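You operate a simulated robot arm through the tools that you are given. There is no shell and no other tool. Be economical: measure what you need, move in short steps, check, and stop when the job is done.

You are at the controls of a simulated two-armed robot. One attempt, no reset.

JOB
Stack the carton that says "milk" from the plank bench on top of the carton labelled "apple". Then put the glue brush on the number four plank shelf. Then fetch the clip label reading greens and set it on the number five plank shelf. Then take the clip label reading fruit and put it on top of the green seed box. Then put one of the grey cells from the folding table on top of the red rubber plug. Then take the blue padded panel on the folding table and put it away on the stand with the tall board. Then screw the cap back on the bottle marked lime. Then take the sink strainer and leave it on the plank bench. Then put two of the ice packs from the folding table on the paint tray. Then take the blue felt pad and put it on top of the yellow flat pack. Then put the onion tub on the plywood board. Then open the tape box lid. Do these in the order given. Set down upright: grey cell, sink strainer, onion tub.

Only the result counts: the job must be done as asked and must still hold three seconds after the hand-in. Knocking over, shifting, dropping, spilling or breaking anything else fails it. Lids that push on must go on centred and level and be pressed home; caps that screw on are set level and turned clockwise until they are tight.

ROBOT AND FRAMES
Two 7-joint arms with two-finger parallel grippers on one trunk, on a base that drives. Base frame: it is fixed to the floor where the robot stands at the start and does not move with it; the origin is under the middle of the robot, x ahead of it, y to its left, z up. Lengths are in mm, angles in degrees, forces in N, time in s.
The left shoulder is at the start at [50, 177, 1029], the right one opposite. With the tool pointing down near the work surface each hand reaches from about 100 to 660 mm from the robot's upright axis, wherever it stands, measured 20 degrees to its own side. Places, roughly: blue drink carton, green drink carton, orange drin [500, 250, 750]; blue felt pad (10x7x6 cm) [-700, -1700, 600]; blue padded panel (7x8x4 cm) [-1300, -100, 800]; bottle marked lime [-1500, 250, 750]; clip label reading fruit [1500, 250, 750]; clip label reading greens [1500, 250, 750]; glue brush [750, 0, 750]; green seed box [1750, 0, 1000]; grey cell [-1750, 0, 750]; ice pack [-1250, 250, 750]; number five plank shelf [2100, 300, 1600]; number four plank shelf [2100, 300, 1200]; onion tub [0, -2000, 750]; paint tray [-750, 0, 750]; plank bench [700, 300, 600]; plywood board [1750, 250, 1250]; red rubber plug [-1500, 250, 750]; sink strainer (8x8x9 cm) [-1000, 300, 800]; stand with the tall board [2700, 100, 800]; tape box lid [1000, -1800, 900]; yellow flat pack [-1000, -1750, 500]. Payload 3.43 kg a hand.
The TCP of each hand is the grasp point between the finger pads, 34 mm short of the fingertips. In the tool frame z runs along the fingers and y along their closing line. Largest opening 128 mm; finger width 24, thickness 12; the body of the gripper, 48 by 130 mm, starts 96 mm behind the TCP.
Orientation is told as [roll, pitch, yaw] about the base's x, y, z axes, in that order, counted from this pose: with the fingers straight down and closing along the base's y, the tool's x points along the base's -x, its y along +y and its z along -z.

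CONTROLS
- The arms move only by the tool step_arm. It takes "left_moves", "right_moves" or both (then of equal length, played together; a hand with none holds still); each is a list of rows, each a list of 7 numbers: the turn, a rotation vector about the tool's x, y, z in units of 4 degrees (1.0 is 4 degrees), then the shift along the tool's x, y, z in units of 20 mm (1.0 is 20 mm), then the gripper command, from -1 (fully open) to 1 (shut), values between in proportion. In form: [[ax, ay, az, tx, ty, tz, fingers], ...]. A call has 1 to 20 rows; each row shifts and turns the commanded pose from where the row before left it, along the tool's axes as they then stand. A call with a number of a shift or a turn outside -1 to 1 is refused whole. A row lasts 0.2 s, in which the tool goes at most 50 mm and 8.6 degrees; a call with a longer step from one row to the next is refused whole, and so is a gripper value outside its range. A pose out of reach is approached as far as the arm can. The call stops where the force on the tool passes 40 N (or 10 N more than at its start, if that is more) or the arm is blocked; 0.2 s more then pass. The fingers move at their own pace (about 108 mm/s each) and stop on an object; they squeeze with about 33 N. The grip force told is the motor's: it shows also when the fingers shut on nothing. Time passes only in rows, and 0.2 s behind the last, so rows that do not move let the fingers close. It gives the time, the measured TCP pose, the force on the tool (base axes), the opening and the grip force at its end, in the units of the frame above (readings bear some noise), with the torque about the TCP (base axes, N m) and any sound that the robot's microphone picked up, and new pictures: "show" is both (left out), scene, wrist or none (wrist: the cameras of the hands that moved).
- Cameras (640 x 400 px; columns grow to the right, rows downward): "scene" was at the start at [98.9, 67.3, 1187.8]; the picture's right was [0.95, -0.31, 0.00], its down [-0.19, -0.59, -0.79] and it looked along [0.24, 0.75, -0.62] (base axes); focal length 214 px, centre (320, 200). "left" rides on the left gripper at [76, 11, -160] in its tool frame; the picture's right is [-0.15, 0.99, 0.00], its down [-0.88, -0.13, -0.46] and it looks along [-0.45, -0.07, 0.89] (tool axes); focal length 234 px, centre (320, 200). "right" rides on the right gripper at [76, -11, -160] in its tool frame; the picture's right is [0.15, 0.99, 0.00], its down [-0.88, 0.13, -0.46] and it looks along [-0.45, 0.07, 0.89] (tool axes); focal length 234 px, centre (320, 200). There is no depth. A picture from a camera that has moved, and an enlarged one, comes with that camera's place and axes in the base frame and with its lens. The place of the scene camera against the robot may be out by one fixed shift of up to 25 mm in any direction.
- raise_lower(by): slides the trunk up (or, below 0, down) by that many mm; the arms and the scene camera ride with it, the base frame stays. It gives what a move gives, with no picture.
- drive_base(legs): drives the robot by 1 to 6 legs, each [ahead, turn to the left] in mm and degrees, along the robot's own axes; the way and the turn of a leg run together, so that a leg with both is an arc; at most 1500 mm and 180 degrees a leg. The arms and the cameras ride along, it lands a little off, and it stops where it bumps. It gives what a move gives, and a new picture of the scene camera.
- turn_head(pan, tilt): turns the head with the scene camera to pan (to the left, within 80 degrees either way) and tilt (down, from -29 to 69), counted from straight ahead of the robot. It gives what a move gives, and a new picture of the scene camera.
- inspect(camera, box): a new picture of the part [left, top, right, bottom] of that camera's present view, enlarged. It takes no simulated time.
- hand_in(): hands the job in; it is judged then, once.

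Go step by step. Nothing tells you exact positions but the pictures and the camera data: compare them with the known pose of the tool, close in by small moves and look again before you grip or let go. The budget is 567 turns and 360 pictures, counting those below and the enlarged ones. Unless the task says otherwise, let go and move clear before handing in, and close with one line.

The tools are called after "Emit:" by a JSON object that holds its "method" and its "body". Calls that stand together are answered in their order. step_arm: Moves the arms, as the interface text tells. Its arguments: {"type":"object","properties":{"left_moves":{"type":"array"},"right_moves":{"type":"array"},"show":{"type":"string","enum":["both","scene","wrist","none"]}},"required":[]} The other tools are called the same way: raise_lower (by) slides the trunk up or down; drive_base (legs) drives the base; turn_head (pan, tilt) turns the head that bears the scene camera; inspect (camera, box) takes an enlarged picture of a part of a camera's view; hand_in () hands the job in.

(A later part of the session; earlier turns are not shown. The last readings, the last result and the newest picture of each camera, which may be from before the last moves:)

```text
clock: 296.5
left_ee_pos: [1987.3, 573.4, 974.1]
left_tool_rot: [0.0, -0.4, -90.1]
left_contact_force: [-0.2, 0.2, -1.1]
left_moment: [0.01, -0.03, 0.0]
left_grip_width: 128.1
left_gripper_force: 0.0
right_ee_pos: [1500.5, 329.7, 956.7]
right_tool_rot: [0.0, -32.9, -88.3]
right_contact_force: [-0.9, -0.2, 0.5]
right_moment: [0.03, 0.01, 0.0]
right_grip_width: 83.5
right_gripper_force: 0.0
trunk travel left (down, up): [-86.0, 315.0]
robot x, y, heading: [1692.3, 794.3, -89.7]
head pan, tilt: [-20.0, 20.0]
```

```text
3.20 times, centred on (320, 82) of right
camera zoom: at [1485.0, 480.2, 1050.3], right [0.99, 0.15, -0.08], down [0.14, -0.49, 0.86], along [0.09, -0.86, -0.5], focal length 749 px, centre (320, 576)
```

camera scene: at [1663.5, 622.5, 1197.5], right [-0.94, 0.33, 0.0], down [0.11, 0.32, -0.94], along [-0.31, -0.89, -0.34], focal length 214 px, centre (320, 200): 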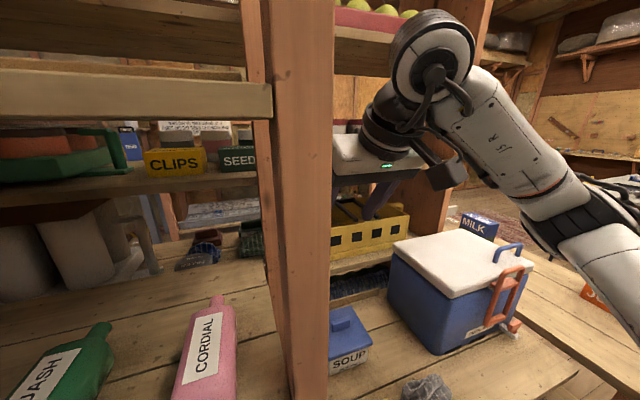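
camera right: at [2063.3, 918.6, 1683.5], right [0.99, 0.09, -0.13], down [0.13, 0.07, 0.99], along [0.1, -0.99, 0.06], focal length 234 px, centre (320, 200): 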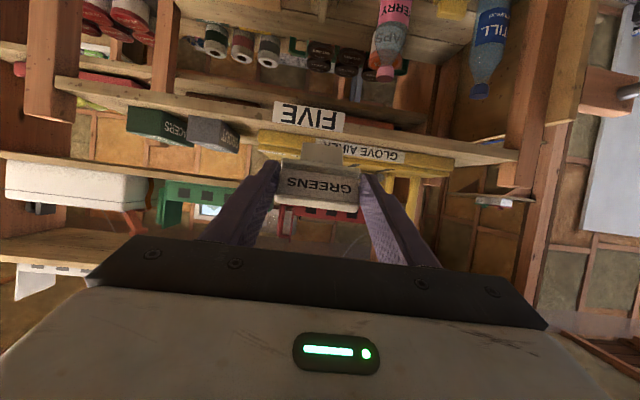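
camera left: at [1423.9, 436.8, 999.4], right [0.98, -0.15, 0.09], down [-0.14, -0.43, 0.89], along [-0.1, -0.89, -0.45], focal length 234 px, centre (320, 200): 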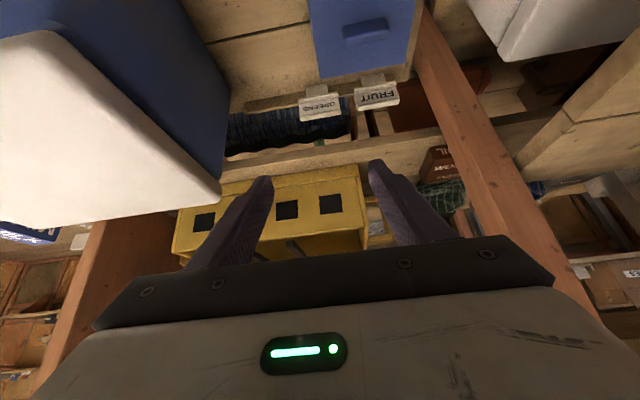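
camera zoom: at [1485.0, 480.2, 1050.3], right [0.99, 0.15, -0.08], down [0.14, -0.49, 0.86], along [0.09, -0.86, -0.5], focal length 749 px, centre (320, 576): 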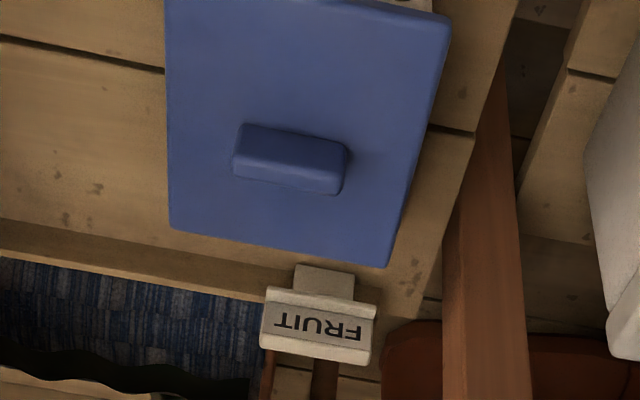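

FRUIT is at (1506,131,656). I advance along the finger line in stages.

Emit:
{"method": "step_arm", "body": {"right_moves": [[0, 0, 0, -0.15, 0, 1, -0.31], [0, 0, 0, 0, 0, 1, -0.31], [0, 0, 0, 0, 0, 1, -0.31], [0, 0, 0, 0, 0, 1, -0.31], [0, 0, 0, 0, 0, 1, -0.31], [0, 0, 0, 0, 0, 1, -0.31], [0, 0, 0, 0, 0, 1, -0.31], [0, 0, 0, 0, 0, 1, -0.31], [0, 0, 0, 0, 0, 1, -0.31], [0, 0, 0, 0, 0, 1, -0.31], [0, 0, 0, 0, 0, 1, -0.31], [0, 0, 0, 0, 0, 1, -0.31]], "show": "both"}}

Emit:
{"method": "inspect", "body": {"camera": "right", "box": [220, 70, 460, 220]}}

```text
clock: 299.1
left_ee_pos: [1986.0, 573.3, 974.5]
left_tool_rot: [-0.1, -0.5, -90.1]
left_contact_force: [0.4, 0.6, 0.1]
left_moment: [-0.01, -0.02, -0.02]
left_grip_width: 127.9
left_gripper_force: 0.1
right_ee_pos: [1502.4, 195.6, 755.0]
right_tool_rot: [0.0, -33.0, -88.3]
right_contact_force: [0.3, -0.4, -0.1]
right_moment: [0.01, 0.03, 0.0]
right_grip_width: 83.9
right_gripper_force: 0.1
trunk travel left (down, up): [-86.0, 315.0]
robot x, y, heading: [1688.5, 795.0, -89.5]
head pan, tilt: [-20.0, 20.0]
camera scene: at [1663.5, 622.5, 1102.5], right [-0.94, 0.33, 0.0], down [0.11, 0.32, -0.94], along [-0.31, -0.89, -0.34], focal length 214 px, centre (320, 200)
camera right: at [1488.0, 346.1, 850.4], right [0.99, 0.15, -0.08], down [0.14, -0.49, 0.86], along [0.09, -0.86, -0.5], focal length 234 px, centre (320, 200)
```

scene: 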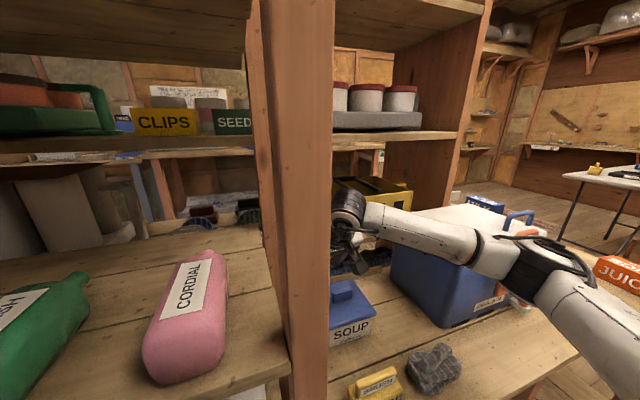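
right: 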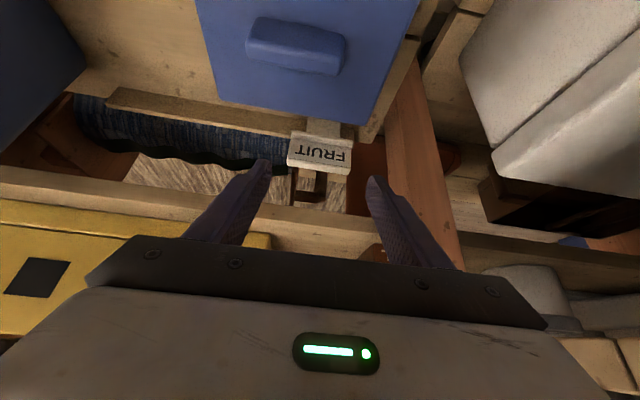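

```text
2.67 times, centred on (340, 145) of right
camera zoom: at [1488.0, 346.1, 850.4], right [0.99, 0.15, -0.08], down [0.14, -0.49, 0.86], along [0.09, -0.86, -0.5], focal length 624 px, centre (267, 347)
```

zoom: 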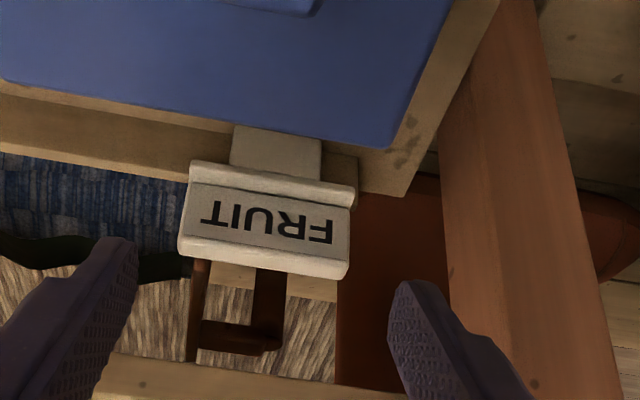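

Emit:
{"method": "step_arm", "body": {"right_moves": [[0, 0, 0, 0, 0, 1, -0.31], [0, 0, 0, 0, 0, 1, -0.31], [0, 0, 0, 0, 0, 1, -0.31]], "show": "none"}}

Emit:
{"method": "inspect", "body": {"camera": "scene", "box": [320, 170, 480, 350]}}

Emit:
{"method": "inspect", "body": {"camera": "right", "box": [220, 70, 460, 220]}}

```text
clock: 299.9
left_ee_pos: [1986.4, 573.2, 974.0]
left_tool_rot: [0.1, -0.4, -90.1]
left_contact_force: [0.1, -0.5, 0.9]
left_moment: [0.03, 0.01, -0.01]
left_grip_width: 128.0
left_gripper_force: 0.1
right_ee_pos: [1505.3, 164.5, 707.1]
right_tool_rot: [0.0, -33.0, -88.3]
right_contact_force: [-0.3, -0.2, -0.6]
right_moment: [0.02, -0.01, 0.01]
right_grip_width: 83.8
right_gripper_force: 0.1
trunk travel left (down, up): [-86.0, 315.0]
robot x, y, heading: [1690.8, 796.4, -89.5]
head pan, tilt: [-20.0, 20.0]
```

```text
2.22 times, centred on (400, 260) of scene
camera zoom: at [1663.5, 622.5, 1102.5], right [-0.94, 0.33, 0.0], down [0.11, 0.32, -0.94], along [-0.31, -0.89, -0.34], focal length 477 px, centre (142, 67)
```

zoom: 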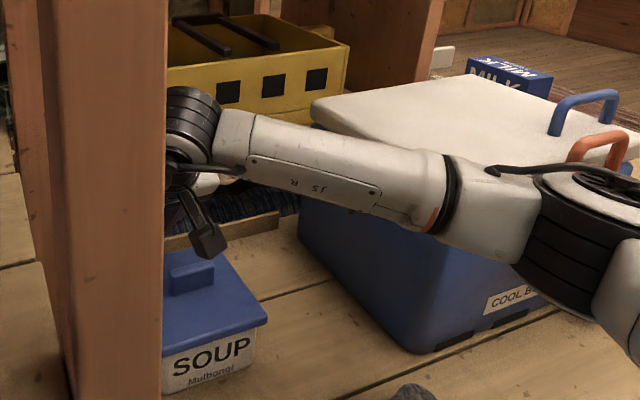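

```text
2.67 times, centred on (340, 145) of right
camera zoom: at [1488.8, 314.8, 800.7], right [0.99, 0.15, -0.08], down [0.14, -0.49, 0.86], along [0.09, -0.86, -0.5], focal length 624 px, centre (267, 347)
```

zoom: 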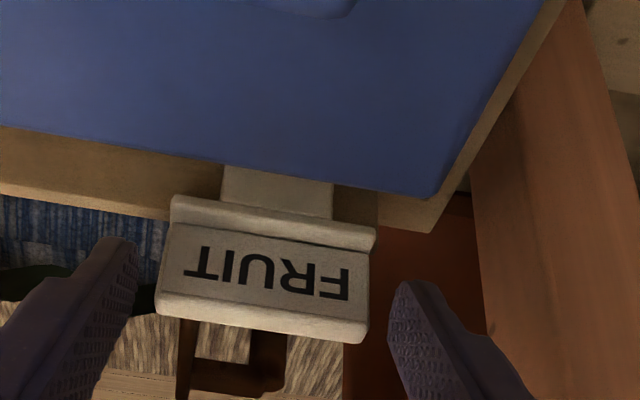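

Emit:
{"method": "step_arm", "body": {"right_moves": [[0, 0, 0, 0, 0, 0.8, -0.31], [0, 0, 0, 0, 0, 0.6, -0.31], [0, 0, 0, 0, 0, 0, -0.31]], "show": "none"}}

Emit:
{"method": "inspect", "body": {"camera": "right", "box": [220, 70, 460, 220]}}

```text
clock: 300.7
left_ee_pos: [1987.3, 573.3, 974.1]
left_tool_rot: [-0.1, -0.5, -90.1]
left_contact_force: [-0.1, 0.1, 0.3]
left_moment: [-0.01, 0.02, 0.02]
left_grip_width: 128.0
left_gripper_force: 0.1
right_ee_pos: [1506.0, 147.7, 684.6]
right_tool_rot: [0.0, -33.1, -88.3]
right_contact_force: [-0.4, 3.8, 8.1]
right_moment: [0.03, 0.34, -0.09]
right_grip_width: 83.7
right_gripper_force: 0.1
trunk travel left (down, up): [-86.0, 315.0]
robot x, y, heading: [1692.7, 796.1, -89.6]
head pan, tilt: [-20.0, 20.0]
```

```text
2.67 times, centred on (340, 145) of right
camera zoom: at [1490.3, 298.9, 778.8], right [0.99, 0.15, -0.08], down [0.14, -0.48, 0.86], along [0.09, -0.86, -0.5], focal length 624 px, centre (267, 347)
```

zoom: 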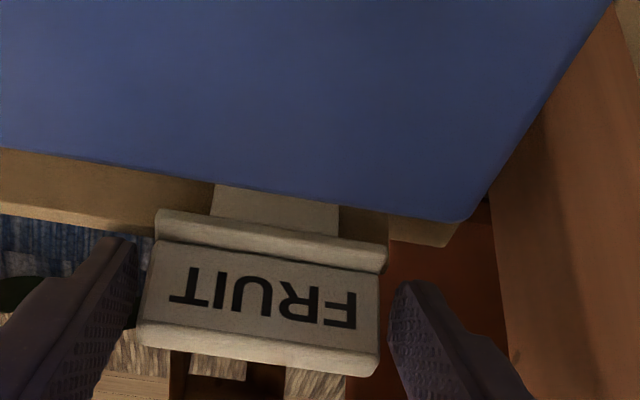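

Emit:
{"method": "step_arm", "body": {"right_moves": [[0, 0, 0, 0, 0, -0.1, -0.31], [0, 0, 0, 0, 0, 0, 0], [0, 0, 0, 0, 0, 0, 0.4], [0, 0, 0, 0, 0, 0, 1], [0, 0, 0, 0, 0, 0, 1], [0, 0, 0, 0, 0, -0.4, 1], [0, 0, 0, 0, 0, -0.7, 1], [0, 0, 0, 0, 0, -1, 1], [0, 0, 0, 0, 0, -1, 1], [0, 0, 0, 0, 0, -1, 1], [0, 0, 0, 0, 0, -1, 1]], "show": "both"}}

```text
clock: 303.1
left_ee_pos: [1986.8, 574.2, 972.8]
left_tool_rot: [0.0, -0.5, -90.2]
left_contact_force: [0.7, -0.7, -0.4]
left_moment: [-0.01, 0.0, 0.0]
left_grip_width: 127.9
left_gripper_force: 0.0
right_ee_pos: [1504.4, 206.3, 768.7]
right_tool_rot: [0.0, -33.0, -88.3]
right_contact_force: [0.1, 0.0, -0.8]
right_moment: [0.02, 0.02, -0.02]
right_grip_width: 70.8
right_gripper_force: 32.5
trunk travel left (down, up): [-86.0, 315.0]
robot x, y, heading: [1693.1, 798.2, -89.4]
head pan, tilt: [-20.0, 20.0]
camera scene: at [1663.5, 622.6, 1102.5], right [-0.94, 0.33, 0.0], down [0.11, 0.32, -0.94], along [-0.31, -0.89, -0.34], focal length 214 px, centre (320, 200)
camera right: at [1488.8, 355.8, 862.5], right [0.99, 0.15, -0.08], down [0.14, -0.49, 0.86], along [0.09, -0.86, -0.5], focal length 234 px, centre (320, 200)
```

scene: 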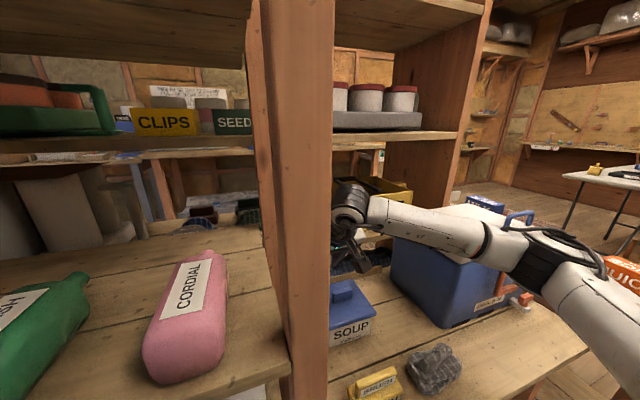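
right: 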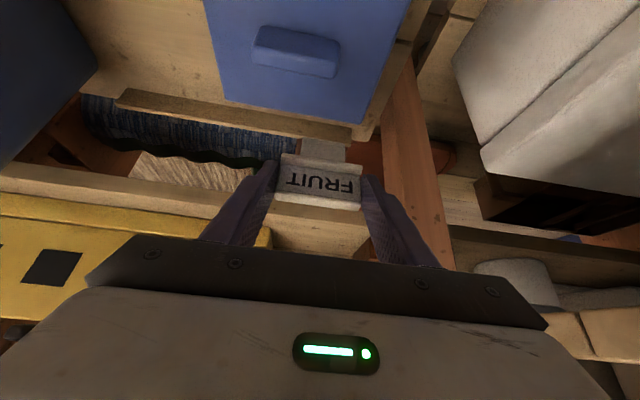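

FRUIT is held. The green SEEDS box sits deep in the rear rack (y≈−40), so I'll reach it from the rack's other side; I retract and drive around the bench's west end.

Emit:
{"method": "step_arm", "body": {"right_moves": [[0, 0, 0, 0, 0, -1, 1], [0, 0, 0, 0, 0, -1, 1], [0, 0, 0, 0, 0, -1, 1], [0, 0, 0, 0, 0, -1, 1], [0, 0, 0, 0, 0, -1, 1], [0, 0, 0, 0, 0, -1, 1], [0, 0, 0, 0, 0, -1, 1], [0, 0, 0, 0, 0, -1, 1], [0, 0, 0, 0, 0, -1, 1], [0, 0, 0, 0, 0, -1, 1]], "show": "none"}}

Emit:
{"method": "raise_lower", "body": {"by": 180}}

Emit:
{"method": "drive_base", "body": {"legs": [[-460, 0], [0, -90], [1500, 0], [320, 0]]}}

Emit:
{"method": "turn_head", "body": {"pan": 70, "tilt": 25}}

```text
clock: 305.3
left_ee_pos: [1986.4, 573.1, 973.0]
left_tool_rot: [0.0, -0.4, -90.2]
left_contact_force: [0.9, 0.1, 0.6]
left_moment: [-0.02, -0.02, -0.01]
left_grip_width: 128.1
left_gripper_force: 0.1
right_ee_pos: [1502.7, 314.5, 938.4]
right_tool_rot: [0.1, -32.9, -88.3]
right_contact_force: [0.4, 0.1, -0.6]
right_moment: [0.0, -0.02, -0.01]
right_grip_width: 70.7
right_gripper_force: 32.5
trunk travel left (down, up): [-86.0, 315.0]
robot x, y, heading: [1693.5, 797.1, -89.6]
head pan, tilt: [-20.0, 20.0]
```

```text
clock: 307.3
left_ee_pos: [1986.3, 572.9, 1153.6]
left_tool_rot: [0.0, -0.3, -90.2]
left_contact_force: [0.1, 0.3, 0.7]
left_moment: [-0.02, 0.0, -0.01]
left_grip_width: 128.0
left_gripper_force: 0.1
right_ee_pos: [1501.9, 313.8, 1116.8]
right_tool_rot: [0.0, -32.9, -88.3]
right_contact_force: [-0.1, 0.1, 0.5]
right_moment: [0.01, -0.01, -0.01]
right_grip_width: 70.7
right_gripper_force: 33.1
trunk travel left (down, up): [-266.0, 135.0]
robot x, y, heading: [1694.6, 796.9, -89.7]
head pan, tilt: [-20.0, 20.0]
```

```text
clock: 322.4
left_ee_pos: [-317.2, 978.8, 1152.2]
left_tool_rot: [0.0, -0.4, 179.0]
left_contact_force: [0.7, 0.2, -0.9]
left_moment: [-0.03, 0.01, -0.01]
left_grip_width: 127.8
left_gripper_force: 0.0
right_ee_pos: [-570.2, 1466.6, 1117.1]
right_tool_rot: [0.0, -32.9, -179.2]
right_contact_force: [0.6, -0.5, 0.3]
right_moment: [0.05, -0.01, 0.05]
right_grip_width: 70.5
right_gripper_force: 32.8
trunk travel left (down, up): [-266.0, 135.0]
robot x, y, heading: [-87.1, 1270.3, 180.0]
head pan, tilt: [-20.0, 20.0]
camera scene: at [-246.6, 1288.0, 1282.4], right [0.35, 0.94, 0.0], down [0.32, -0.12, -0.94], along [-0.88, 0.33, -0.34], focal length 214 px, centre (320, 200)
```

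scene: 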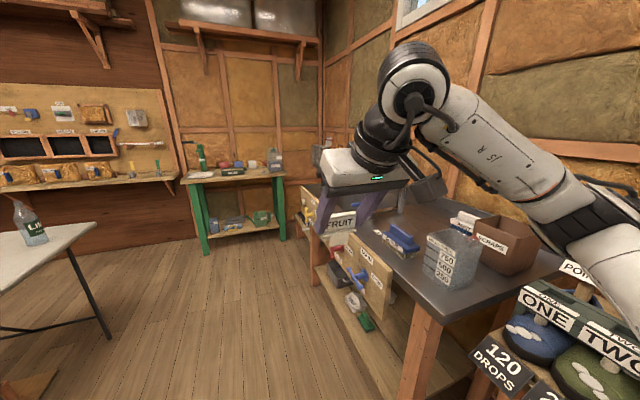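

```text
clock: 324.1
left_ee_pos: [-317.2, 978.6, 1153.4]
left_tool_rot: [0.0, -0.3, 179.0]
left_contact_force: [0.3, -0.3, -0.1]
left_moment: [-0.01, 0.0, -0.04]
left_grip_width: 128.1
left_gripper_force: 0.1
right_ee_pos: [-568.3, 1468.2, 1117.3]
right_tool_rot: [0.0, -33.0, -179.2]
right_contact_force: [0.2, 0.0, -0.5]
right_moment: [-0.03, 0.05, 0.02]
right_grip_width: 70.7
right_gripper_force: 33.0
trunk travel left (down, up): [-266.0, 135.0]
robot x, y, heading: [-94.8, 1267.2, 179.5]
head pan, tilt: [70.0, 25.0]
camera scene: at [-191.1, 1169.1, 1274.4], right [-0.94, 0.35, 0.0], down [0.15, 0.4, -0.91], along [-0.32, -0.85, -0.42], focal length 214 px, centre (320, 200)
```

scene: 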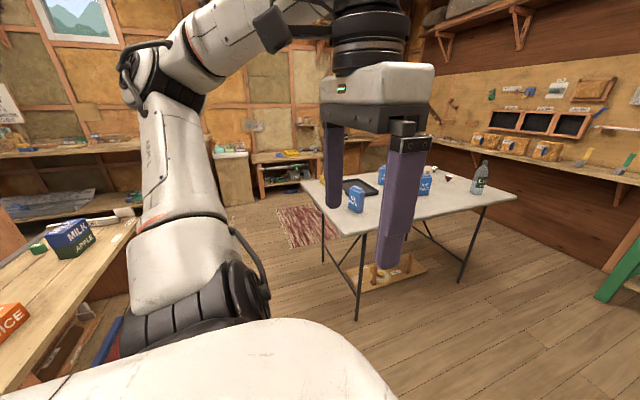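

Emit:
{"method": "drive_base", "body": {"legs": [[0, 90], [1000, 0], [950, 0]]}}

Emit:
{"method": "turn_head", "body": {"pan": 60, "tilt": 20}}

```text
clock: 337.7
left_ee_pos: [152.8, -917.7, 1153.7]
left_tool_rot: [0.0, -0.4, -92.8]
left_contact_force: [-0.4, 0.4, 0.3]
left_moment: [-0.02, 0.02, 0.0]
left_grip_width: 127.9
left_gripper_force: 0.1
right_ee_pos: [-343.1, -1154.9, 1117.5]
right_tool_rot: [0.0, -33.0, -90.9]
right_contact_force: [0.0, 0.3, -0.9]
right_moment: [-0.01, 0.03, 0.0]
right_grip_width: 70.5
right_gripper_force: 33.3
trunk travel left (down, up): [-266.0, 135.0]
robot x, y, heading: [-131.9, -683.4, -92.2]
head pan, tilt: [70.0, 25.0]
camera scene: at [-46.4, -802.5, 1274.3], right [-0.38, -0.93, 0.0], down [-0.39, 0.16, -0.91], along [0.84, -0.34, -0.42], focal length 214 px, centre (320, 200)
```

scene: 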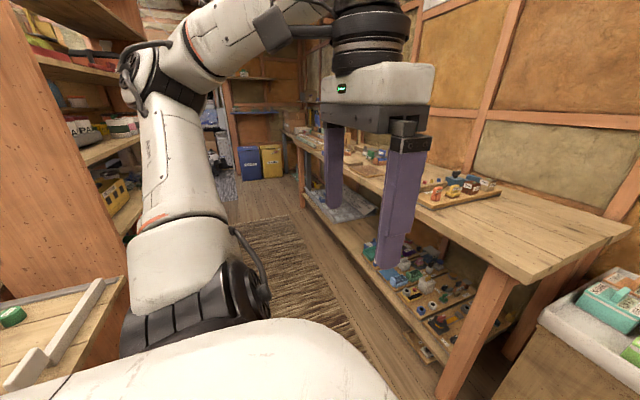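

```text
clock: 338.4
left_ee_pos: [153.8, -918.3, 1153.1]
left_tool_rot: [0.0, -0.5, -92.7]
left_contact_force: [0.2, 0.4, 0.0]
left_moment: [0.02, 0.01, 0.02]
left_grip_width: 127.8
left_gripper_force: 0.1
right_ee_pos: [-343.2, -1153.7, 1116.1]
right_tool_rot: [0.0, -33.0, -90.9]
right_contact_force: [0.8, -0.1, 0.0]
right_moment: [0.0, 0.0, 0.01]
right_grip_width: 70.5
right_gripper_force: 32.9
trunk travel left (down, up): [-266.0, 135.0]
robot x, y, heading: [-130.0, -680.7, -92.2]
head pan, tilt: [60.0, 20.0]
camera scene: at [-52.9, -817.1, 1282.4], right [-0.53, -0.85, 0.0], down [-0.29, 0.18, -0.94], along [0.8, -0.5, -0.34], focal length 214 px, centre (320, 200)
```

scene: 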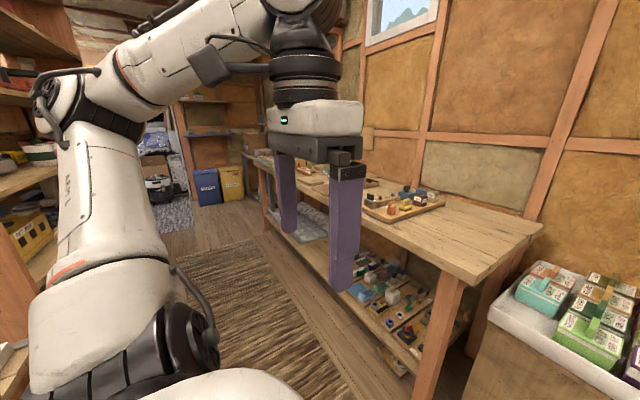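

Emit:
{"method": "drive_base", "body": {"legs": [[220, 0], [0, 92], [1500, 0]]}}

Emit:
{"method": "turn_head", "body": {"pan": 70, "tilt": 5}}

```text
clock: 351.1
left_ee_pos: [1599.4, -627.4, 1153.0]
left_tool_rot: [-0.1, -0.3, -1.2]
left_contact_force: [-0.5, -0.8, -0.4]
left_moment: [0.0, 0.03, -0.01]
left_grip_width: 128.1
left_gripper_force: 0.1
right_ee_pos: [1850.1, -1115.7, 1117.4]
right_tool_rot: [0.0, -33.0, 0.6]
right_contact_force: [-0.5, 0.3, 0.5]
right_moment: [-0.01, 0.0, -0.01]
right_grip_width: 70.5
right_gripper_force: 33.3
trunk travel left (down, up): [-266.0, 135.0]
robot x, y, heading: [1372.5, -916.1, -0.4]
head pan, tilt: [60.0, 20.0]
camera scene: at [1492.5, -852.5, 1282.4], right [0.86, -0.51, 0.0], down [-0.17, -0.29, -0.94], along [0.48, 0.81, -0.34], focal length 214 px, centre (320, 200)
```

scene: 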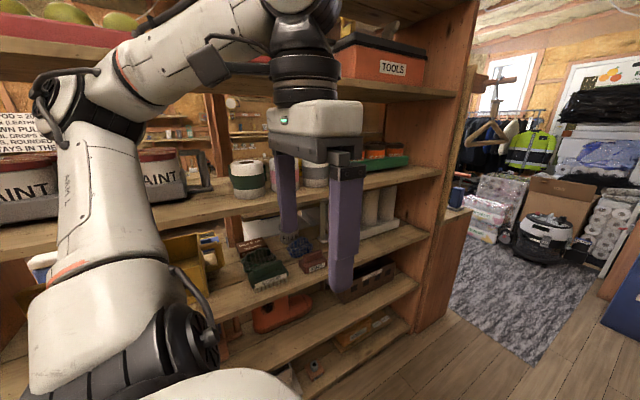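

```text
clock: 351.8
left_ee_pos: [1599.4, -626.3, 1152.5]
left_tool_rot: [0.0, -0.4, -1.3]
left_contact_force: [0.0, 0.7, 0.1]
left_moment: [0.01, 0.02, 0.01]
left_grip_width: 128.0
left_gripper_force: 0.2
right_ee_pos: [1850.3, -1115.1, 1117.0]
right_tool_rot: [0.0, -32.9, 0.6]
right_contact_force: [-0.9, 0.1, -0.5]
right_moment: [0.03, 0.01, 0.02]
right_grip_width: 70.3
right_gripper_force: 33.2
trunk travel left (down, up): [-266.0, 135.0]
robot x, y, heading: [1372.8, -916.6, -0.6]
head pan, tilt: [70.0, 5.0]
camera scene: at [1477.4, -846.7, 1306.8], right [0.94, -0.35, 0.0], down [-0.03, -0.08, -1.0], along [0.35, 0.93, -0.09], focal length 214 px, centre (320, 200)
```

scene: 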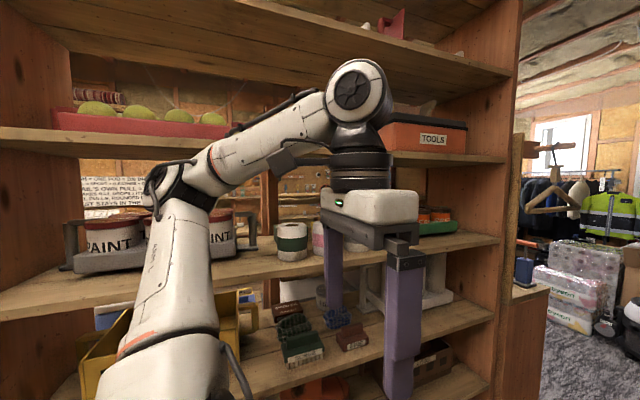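

Emit:
{"method": "drive_base", "body": {"legs": [[120, 0], [0, 90]]}}

Emit:
{"method": "turn_head", "body": {"pan": 0, "tilt": 12}}

Emit:
{"method": "inspect", "body": {"camera": "scene", "box": [160, 120, 480, 320]}}

```text
clock: 356.9
left_ee_pos: [1202.2, -691.3, 1152.2]
left_tool_rot: [0.0, -0.4, 88.9]
left_contact_force: [0.4, 0.7, -0.4]
left_moment: [-0.01, 0.01, -0.04]
left_grip_width: 128.1
left_gripper_force: 0.0
right_ee_pos: [1690.5, -439.8, 1117.5]
right_tool_rot: [0.0, -33.1, 90.6]
right_contact_force: [0.1, -0.5, -1.0]
right_moment: [-0.02, 0.01, -0.02]
right_grip_width: 70.5
right_gripper_force: 33.5
trunk travel left (down, up): [-266.0, 135.0]
robot x, y, heading: [1492.9, -919.6, 89.5]
head pan, tilt: [70.0, 5.0]
camera scene: at [1409.9, -831.1, 1306.8], right [0.35, 0.94, 0.0], down [0.08, -0.03, -1.0], along [-0.93, 0.35, -0.09], focal length 214 px, centre (320, 200)
```

scene: 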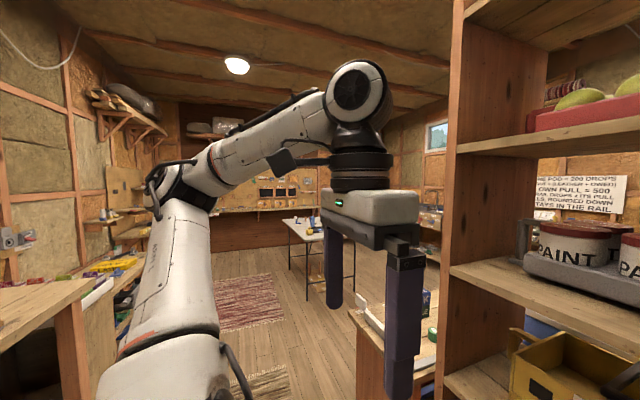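

```text
clock: 358.3
left_ee_pos: [1201.8, -692.5, 1154.6]
left_tool_rot: [-0.1, -0.4, 89.0]
left_contact_force: [-0.1, -0.1, 0.0]
left_moment: [-0.01, -0.02, 0.02]
left_grip_width: 128.0
left_gripper_force: 0.1
right_ee_pos: [1690.8, -441.4, 1118.0]
right_tool_rot: [0.0, -32.9, 90.8]
right_contact_force: [0.3, -0.3, 0.1]
right_moment: [-0.03, -0.01, -0.01]
right_grip_width: 70.3
right_gripper_force: 32.8
trunk travel left (down, up): [-266.0, 135.0]
robot x, y, heading: [1492.3, -923.1, 89.6]
head pan, tilt: [0.0, 12.0]
camera scene: at [1496.8, -770.0, 1295.5], right [1.0, -0.01, 0.0], down [0.0, -0.21, -0.98], along [0.01, 0.98, -0.21], focal length 214 px, centre (320, 200)
```

scene: 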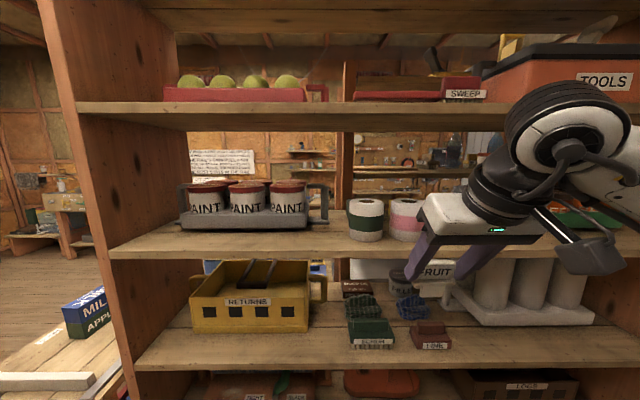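

```text
2.00 times, centred on (320, 220) of scene
camera zoom: at [1496.8, -770.0, 1295.5], right [1.0, -0.01, 0.0], down [0.0, -0.21, -0.98], along [0.01, 0.98, -0.21], focal length 429 px, centre (320, 160)
```

zoom: 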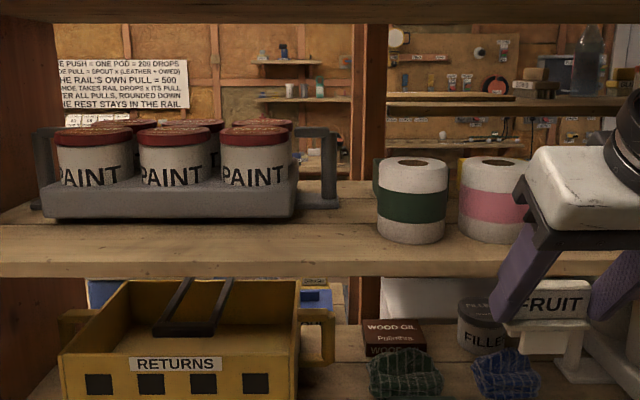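

Emit:
{"method": "step_arm", "body": {"right_moves": [[0, 0, 0, 0.5, -1, -0.5, 1], [0, 0, 0, 0.5, -1, -0.5, 1], [0, 0, 0, 0.5, -1, -0.5, 1], [0, 0, 0, 0.5, -1, -0.5, 1], [0, 0, 0, 0.5, -1, -0.5, 1], [0, 0, 0, 0.5, -1, -0.5, 1], [0, 0, 0, 0.5, -1, -0.5, 1], [0, 0, 0, 0.5, -1, -0.5, 1]], "show": "none"}}

Emit:
{"method": "raise_lower", "body": {"by": 50}}

Emit:
{"method": "turn_head", "body": {"pan": -15, "tilt": 15}}

Emit:
{"method": "inspect", "body": {"camera": "scene", "box": [200, 120, 440, 270]}}

```text
clock: 360.1
left_ee_pos: [1202.4, -692.5, 1153.5]
left_tool_rot: [0.0, -0.3, 89.0]
left_contact_force: [-0.6, -1.0, -0.4]
left_moment: [-0.03, 0.02, 0.01]
left_grip_width: 127.9
left_gripper_force: 0.0
right_ee_pos: [1854.8, -549.3, 1141.4]
right_tool_rot: [0.1, -33.0, 90.8]
right_contact_force: [0.4, -0.7, -0.4]
right_moment: [0.01, -0.01, -0.01]
right_grip_width: 70.3
right_gripper_force: 33.0
trunk travel left (down, up): [-266.0, 135.0]
robot x, y, heading: [1490.5, -916.0, 89.5]
head pan, tilt: [0.0, 12.0]
```

```text
clock: 361.0
left_ee_pos: [1201.9, -693.4, 1203.7]
left_tool_rot: [-0.1, -0.4, 88.9]
left_contact_force: [0.2, 0.5, 0.1]
left_moment: [-0.03, 0.0, -0.03]
left_grip_width: 128.1
left_gripper_force: 0.0
right_ee_pos: [1852.9, -547.9, 1191.1]
right_tool_rot: [0.1, -32.9, 90.7]
right_contact_force: [0.4, 0.5, -0.7]
right_moment: [-0.01, 0.03, 0.03]
right_grip_width: 70.4
right_gripper_force: 32.7
trunk travel left (down, up): [-316.0, 85.0]
robot x, y, heading: [1494.2, -922.9, 89.5]
head pan, tilt: [0.0, 12.0]
```

```text
clock: 361.8
left_ee_pos: [1201.2, -691.8, 1203.9]
left_tool_rot: [0.0, -0.5, 89.1]
left_contact_force: [0.2, -0.1, 0.3]
left_moment: [0.02, -0.01, 0.04]
left_grip_width: 128.0
left_gripper_force: 0.2
right_ee_pos: [1852.7, -548.9, 1190.2]
right_tool_rot: [0.1, -33.0, 90.8]
right_contact_force: [0.2, -0.9, -0.4]
right_moment: [0.01, 0.0, -0.01]
right_grip_width: 70.3
right_gripper_force: 33.1
trunk travel left (down, up): [-316.0, 85.0]
robot x, y, heading: [1490.7, -918.7, 89.4]
head pan, tilt: [-15.0, 15.0]
camera scene: at [1520.9, -773.2, 1340.6], right [0.96, -0.27, 0.0], down [-0.07, -0.25, -0.97], along [0.26, 0.93, -0.26], focal length 214 px, centre (320, 200)
```

scene: 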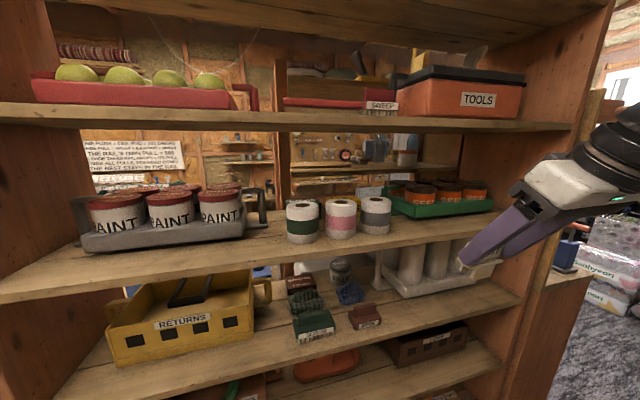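

```text
2.67 times, centred on (320, 195) of scene
camera zoom: at [1520.9, -773.2, 1340.6], right [0.96, -0.27, 0.0], down [-0.07, -0.25, -0.97], along [0.26, 0.93, -0.26], focal length 572 px, centre (320, 213)
```

zoom: 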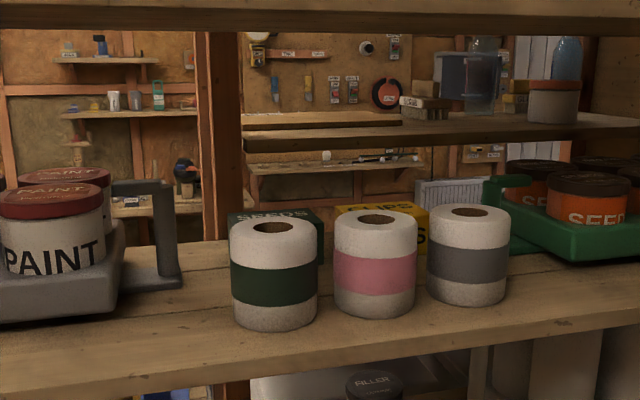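

The SEEDS box sits behind the tape rolls (around (1675,45), top ≈1125). To get the wrist camera on top, I roll the right hand 180° about its axis.

Emit:
{"method": "step_arm", "body": {"right_moves": [[0, 0, 1, 0, 0, 0, 1], [0, 0, 1, 0, 0, 0, 1], [0, 0, 1, 0, 0, 0, 1], [0, 0, 1, 0, 0, 0, 1], [0, 0, 1, 0, 0, 0, 1], [0, 0, 1, 0, 0, 0, 1], [0, 0, 1, 0, 0, 0, 1], [0, 0, 1, 0, 0, 0, 1], [0, 0, 1, 0, 0, 0, 1], [0, 0, 1, 0, 0, 0, 1], [0, 0, 1, 0, 0, 0, 1], [0, 0, 1, 0, 0, 0, 1], [0, 0, 1, 0, 0, 0, 1], [0, 0, 1, 0, 0, 0, 1], [0, 0, 1, 0, 0, 0, 1], [0, 0, 1, 0, 0, 0, 1], [0, 0, 1, 0, 0, 0, 1], [0, 0, 1, 0, 0, 0, 1], [0, 0, 1, 0, 0, 0, 1], [0, 0, 1, 0, 0, 0, 1]], "show": "none"}}

Emit:
{"method": "step_arm", "body": {"right_moves": [[0, 0, 1, 0, 0, 0, 1], [0, 0, 1, 0, 0, 0, 1], [0, 0, 1, 0, 0, 0, 1], [0, 0, 1, 0, 0, 0, 1], [0, 0, 1, 0, 0, 0, 1], [0, 0, 1, 0, 0, 0, 1], [0, 0, 1, 0, 0, 0, 1], [0, 0, 1, 0, 0, 0, 1], [0, 0, 1, 0, 0, 0, 1], [0, 0, 1, 0, 0, 0, 1], [0, 0, 1, 0, 0, 0, 1], [0, 0, 1, 0, 0, 0, 1], [0, 0, 1, 0, 0, 0, 1], [0, 0, 1, 0, 0, 0, 1], [0, 0, 1, 0, 0, 0, 1], [0, 0, 1, 0, 0, 0, 1], [0, 0, 1, 0, 0, 0, 1], [0, 0, 1, 0, 0, 0, 1], [0, 0, 1, 0, 0, 0, 1], [0, 0, 1, 0, 0, 0, 1]], "show": "wrist"}}

```text
clock: 366.0
left_ee_pos: [1201.7, -693.3, 1203.1]
left_tool_rot: [0.0, -0.4, 88.9]
left_contact_force: [0.3, 0.0, -1.0]
left_moment: [-0.02, 0.02, -0.02]
left_grip_width: 128.0
left_gripper_force: 0.0
right_ee_pos: [1853.4, -547.7, 1191.2]
right_tool_rot: [32.5, -5.4, 9.1]
right_contact_force: [0.4, -0.5, -0.6]
right_moment: [0.01, -0.03, 0.0]
right_grip_width: 70.5
right_gripper_force: 33.0
trunk travel left (down, up): [-316.0, 85.0]
robot x, y, heading: [1492.5, -920.4, 89.6]
head pan, tilt: [-15.0, 15.0]
```

```text
clock: 370.2
left_ee_pos: [1202.7, -691.0, 1202.3]
left_tool_rot: [0.0, -0.4, 89.0]
left_contact_force: [-0.5, -0.3, -0.2]
left_moment: [0.0, 0.01, 0.0]
left_grip_width: 128.1
left_gripper_force: 0.1
right_ee_pos: [1852.4, -549.4, 1191.8]
right_tool_rot: [12.5, 30.8, -65.9]
right_contact_force: [0.1, 0.7, -0.8]
right_moment: [0.01, 0.01, -0.02]
right_grip_width: 70.6
right_gripper_force: 32.9
trunk travel left (down, up): [-316.0, 85.0]
robot x, y, heading: [1499.4, -919.9, 89.8]
head pan, tilt: [-15.0, 15.0]
camera right: at [1817.1, -579.8, 1363.5], right [0.87, 0.41, 0.26], down [0.43, -0.9, -0.04], along [0.21, 0.15, -0.96], focal length 234 px, centre (320, 200)
```

right: 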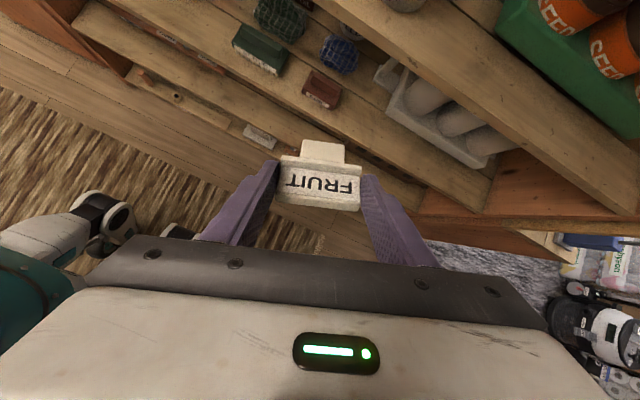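

Emit:
{"method": "step_arm", "body": {"right_moves": [[0, 0, 1, 0, 0, 0, 1], [0, 0, 1, 0, 0, 0, 1], [0, 0, 1, 0, 0, 0, 1], [0, 0, 1, 0, 0, 0, 1], [0, 0, 1, 0, 0, 0, 1], [0, 1, 0, 0, 0, 0, 1], [0, 1, 0, 0, 0, 0, 1], [0, 1, 0, 0, 0, 0, 1], [0, 1, 0, 0, 0, 0, 1], [0, 1, 0, 0, 0, 0, 1], [0, 1, 0, 0, 0, 0, 1], [0, 1, 0, 0, 0, 0, 1], [0, 1, 0, 0, 0, 0, 1], [0, 1, 0, 0, 0, 0, 1], [0, 0.75, 0, 0, 0, 0, 1]], "show": "both"}}

```text
clock: 373.4
left_ee_pos: [1202.5, -692.5, 1203.1]
left_tool_rot: [0.1, -0.4, 88.9]
left_contact_force: [1.2, 0.0, 0.3]
left_moment: [0.0, -0.01, -0.04]
left_grip_width: 128.2
left_gripper_force: 0.1
right_ee_pos: [1871.5, -532.0, 1210.6]
right_tool_rot: [-0.1, 72.1, -89.1]
right_contact_force: [-0.3, 0.1, -0.3]
right_moment: [0.0, -0.04, -0.01]
right_grip_width: 70.4
right_gripper_force: 32.6
right hand out of reach, approached as far as the arm can: row 13, 14, 15
trunk travel left (down, up): [-316.0, 85.0]
robot x, y, heading: [1495.4, -915.7, 89.6]
head pan, tilt: [-15.0, 15.0]
camera scene: at [1521.0, -773.2, 1340.6], right [0.96, -0.27, 0.0], down [-0.07, -0.25, -0.97], along [0.26, 0.93, -0.26], focal length 214 px, centre (320, 200)
camera right: at [1862.7, -661.7, 1334.2], right [0.99, 0.06, 0.14], down [0.14, -0.7, -0.7], along [0.06, 0.71, -0.7], focal length 234 px, centre (320, 200)
```

scene: 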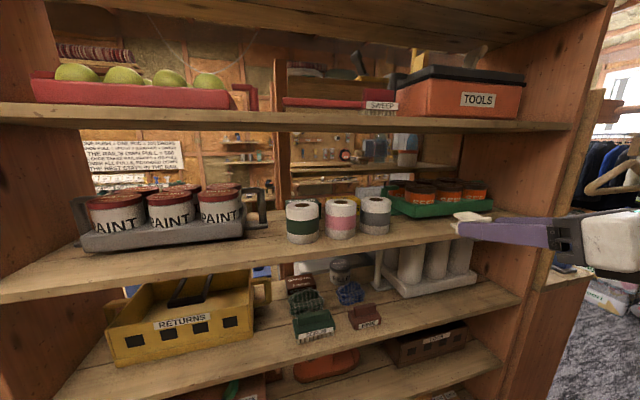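
right: 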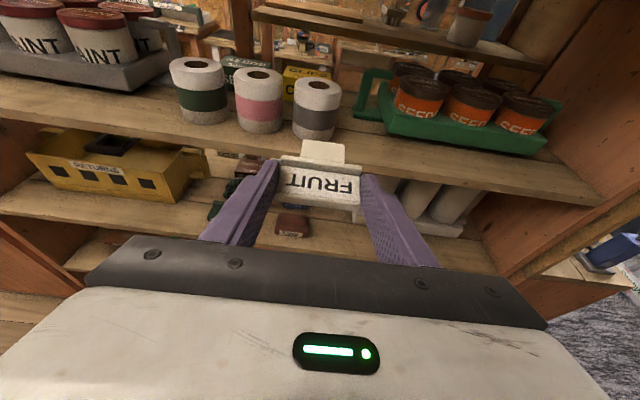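

Emit:
{"method": "inspect", "body": {"camera": "right", "box": [160, 30, 360, 155]}}

```text
3.20 times, centred on (260, 92) of right
camera zoom: at [1862.7, -661.7, 1334.2], right [0.99, 0.06, 0.14], down [0.14, -0.7, -0.7], along [0.06, 0.71, -0.7], focal length 749 px, centre (512, 544)
```

zoom: 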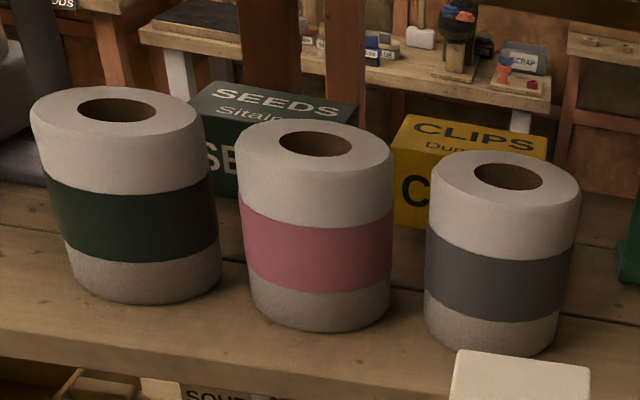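

Emit:
{"method": "step_arm", "body": {"right_moves": [[0, -0.83, 0, 0, -1, -0.2, 1], [0, -0.83, 0, 0, -1, -0.2, 1], [0, -0.83, 0, 0, -1, -0.2, 1], [0, 0, 0, 0, -1, -0.2, 1], [0, 0, 0, 0, -1, -0.2, 1], [0, 0, 0, 0, -1, -0.2, 1], [0, 0, 0, 0, -1, -0.2, 1], [0, 0, 0, 0, -1, -0.2, 1], [0, 0, 0, 0, -1, -0.2, 1], [0, 0, 0, 0, -1, -0.2, 1]], "show": "wrist"}}

Emit:
{"method": "inspect", "body": {"camera": "right", "box": [220, 20, 420, 145]}}

```text
clock: 375.6
left_ee_pos: [1201.5, -692.4, 1201.9]
left_tool_rot: [0.0, -0.4, 88.9]
left_contact_force: [0.2, 0.5, 0.2]
left_moment: [0.01, -0.03, 0.0]
left_grip_width: 128.0
left_gripper_force: 0.0
right_ee_pos: [1674.0, -565.1, 1239.6]
right_tool_rot: [0.0, 62.1, -89.3]
right_contact_force: [0.3, -0.6, 0.3]
right_moment: [0.01, 0.0, 0.03]
right_grip_width: 70.3
right_gripper_force: 32.9
right hand out of reach, approached as far as the arm can: row 1, 5, 6
trunk travel left (down, up): [-316.0, 85.0]
robot x, y, heading: [1492.4, -919.2, 89.4]
head pan, tilt: [-15.0, 15.0]
camera right: at [1664.7, -671.1, 1383.4], right [0.99, 0.08, 0.13], down [0.14, -0.81, -0.56], along [0.06, 0.58, -0.82], focal length 234 px, centre (320, 200)
```

right: 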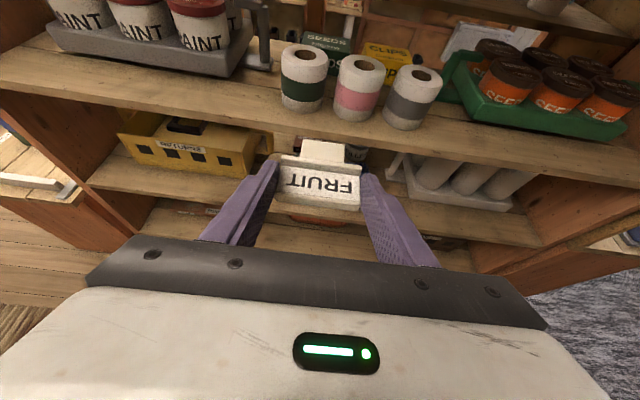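

```text
3.20 times, centred on (320, 82) of right
camera zoom: at [1664.7, -671.1, 1383.4], right [0.99, 0.08, 0.13], down [0.14, -0.81, -0.56], along [0.06, 0.58, -0.82], focal length 749 px, centre (320, 576)
```

zoom: 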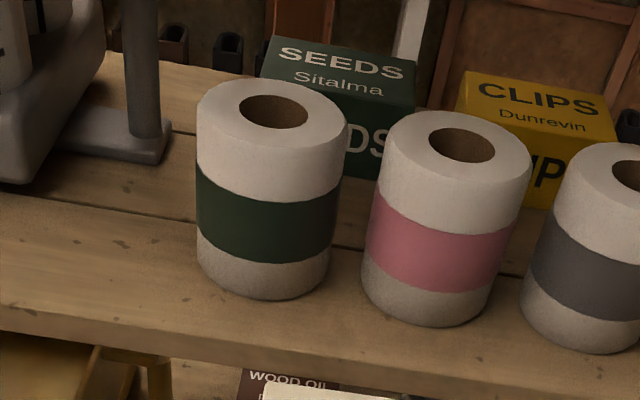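

SEEDS box top: x 1600–1719, y −47…24, z≈1136; roll tops ≈1158. I set the pitch to 70°, height 1195, and drive closer.

Emit:
{"method": "step_arm", "body": {"right_moves": [[0, 1, 0, -0.8, -0.35, 0.4, 1], [0, 1, 0, -0.8, -0.35, 0.35, 1], [0, 0, 0, -0.5, 0, 0.2, 1]], "show": "none"}}

Emit:
{"method": "drive_base", "body": {"legs": [[225, 0]]}}

Emit:
{"method": "inspect", "body": {"camera": "right", "box": [160, 0, 480, 200]}}

```text
clock: 376.4
left_ee_pos: [1201.8, -692.6, 1204.2]
left_tool_rot: [0.0, -0.4, 88.9]
left_contact_force: [0.6, -0.4, -0.4]
left_moment: [0.0, -0.01, 0.03]
left_grip_width: 128.0
left_gripper_force: 0.1
right_ee_pos: [1639.5, -539.4, 1240.3]
right_tool_rot: [0.0, 70.0, -89.3]
right_contact_force: [-0.2, -0.3, 0.6]
right_moment: [-0.04, -0.03, 0.0]
right_grip_width: 70.3
right_gripper_force: 32.0
right hand out of reach, approached as far as the arm can: row 1, 2, 3
trunk travel left (down, up): [-316.0, 85.0]
robot x, y, heading: [1496.6, -918.5, 89.5]
head pan, tilt: [-15.0, 15.0]
```

```text
clock: 378.1
left_ee_pos: [1204.5, -468.4, 1201.7]
left_tool_rot: [0.0, -0.4, 89.3]
left_contact_force: [0.2, 0.4, -0.1]
left_moment: [-0.01, -0.03, 0.03]
left_grip_width: 127.9
left_gripper_force: 0.0
right_ee_pos: [1639.8, -314.7, 1241.8]
right_tool_rot: [0.0, 69.9, -89.0]
right_contact_force: [0.1, 0.8, 0.2]
right_moment: [-0.01, 0.01, -0.01]
right_grip_width: 70.7
right_gripper_force: 33.3
trunk travel left (down, up): [-316.0, 85.0]
robot x, y, heading: [1496.2, -691.7, 89.7]
head pan, tilt: [-15.0, 15.0]
camera scene: at [1521.9, -548.1, 1340.5], right [0.96, -0.26, 0.0], down [-0.07, -0.25, -0.97], along [0.25, 0.93, -0.26], focal length 214 px, centre (320, 200)
```

scene: 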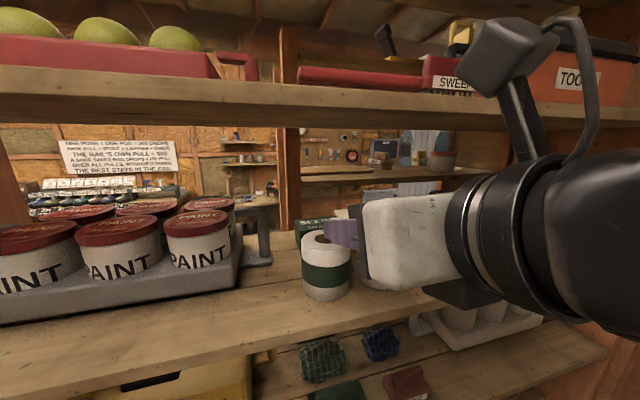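

```text
2.00 times, centred on (320, 100) of right
camera zoom: at [1630.5, -438.2, 1368.5], right [0.99, 0.07, 0.14], down [0.14, -0.73, -0.67], along [0.06, 0.68, -0.73], focal length 468 px, centre (320, 400)
```

zoom: 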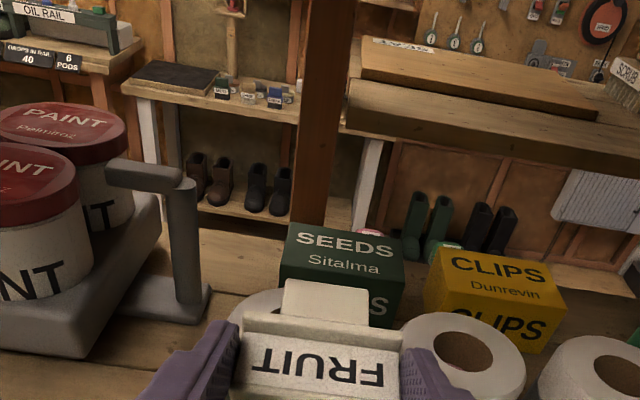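

Emit:
{"method": "raise_lower", "body": {"by": -47}}

Emit:
{"method": "step_arm", "body": {"right_moves": [[0, 0, 0, 0, 0.85, 0, 1]], "show": "none"}}

Emit:
{"method": "inspect", "body": {"camera": "scene", "box": [240, 60, 560, 320]}}

Emit:
{"method": "inspect", "body": {"camera": "right", "box": [160, 0, 480, 200]}}

```text
clock: 379.0
left_ee_pos: [1202.4, -469.7, 1156.4]
left_tool_rot: [0.0, -0.4, 89.2]
left_contact_force: [-0.1, 0.3, 0.3]
left_moment: [0.02, 0.01, 0.0]
left_grip_width: 127.9
left_gripper_force: 0.2
right_ee_pos: [1639.3, -315.1, 1194.3]
right_tool_rot: [-0.1, 70.0, -89.1]
right_contact_force: [0.1, 0.6, 0.0]
right_moment: [0.0, 0.0, 0.03]
right_grip_width: 70.3
right_gripper_force: 33.1
trunk travel left (down, up): [-269.0, 132.0]
robot x, y, heading: [1493.9, -696.9, 89.7]
head pan, tilt: [-15.0, 15.0]
```

```text
clock: 379.4
left_ee_pos: [1204.0, -469.5, 1156.6]
left_tool_rot: [0.0, -0.4, 89.2]
left_contact_force: [-0.6, 0.2, 0.3]
left_moment: [-0.03, -0.02, -0.04]
left_grip_width: 128.0
left_gripper_force: 0.0
right_ee_pos: [1656.0, -312.6, 1198.9]
right_tool_rot: [0.0, 69.7, -89.2]
right_contact_force: [0.1, -0.2, -0.4]
right_moment: [-0.04, 0.0, 0.01]
right_grip_width: 70.4
right_gripper_force: 32.8
right hand out of reach, approached as far as the arm can: row 1
trunk travel left (down, up): [-269.0, 132.0]
robot x, y, heading: [1494.8, -690.4, 90.0]
head pan, tilt: [-15.0, 15.0]
```

```text
1.54 times, centred on (400, 190) of scene
camera zoom: at [1522.5, -548.9, 1293.6], right [0.96, -0.26, 0.0], down [-0.07, -0.25, -0.97], along [0.25, 0.93, -0.26], focal length 330 px, centre (197, 215)
```

zoom: 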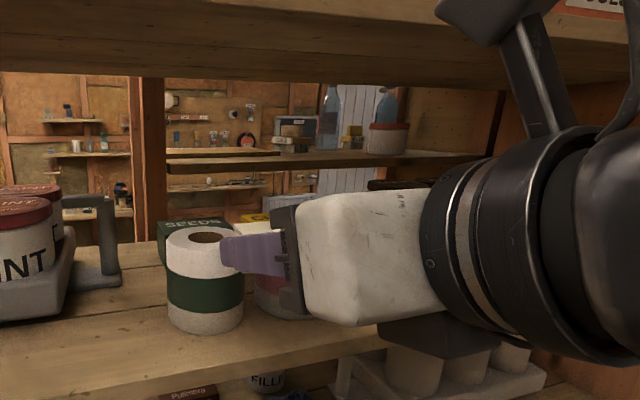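

```text
2.00 times, centred on (320, 100) of right
camera zoom: at [1647.6, -434.9, 1326.6], right [0.99, 0.06, 0.14], down [0.14, -0.73, -0.67], along [0.06, 0.68, -0.73], focal length 468 px, centre (320, 400)
```

zoom: 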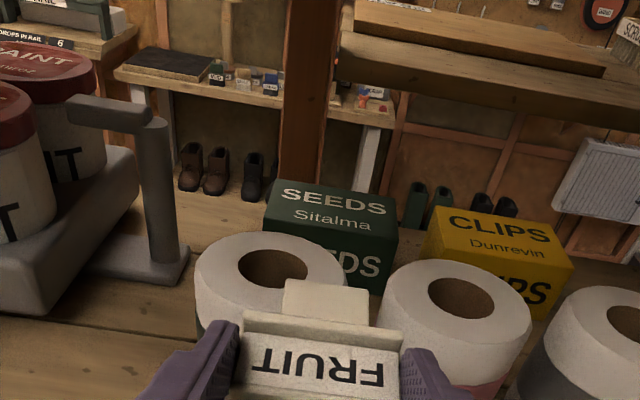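

Emit:
{"method": "inspect", "body": {"camera": "scene", "box": [200, 20, 440, 170]}}

```text
2.67 times, centred on (320, 95) of scene
camera zoom: at [1522.5, -548.9, 1293.6], right [0.96, -0.26, 0.0], down [-0.07, -0.25, -0.97], along [0.25, 0.93, -0.26], focal length 572 px, centre (320, 480)
```

zoom: 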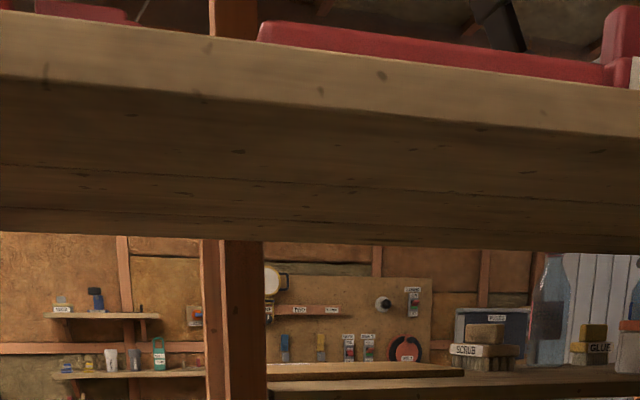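

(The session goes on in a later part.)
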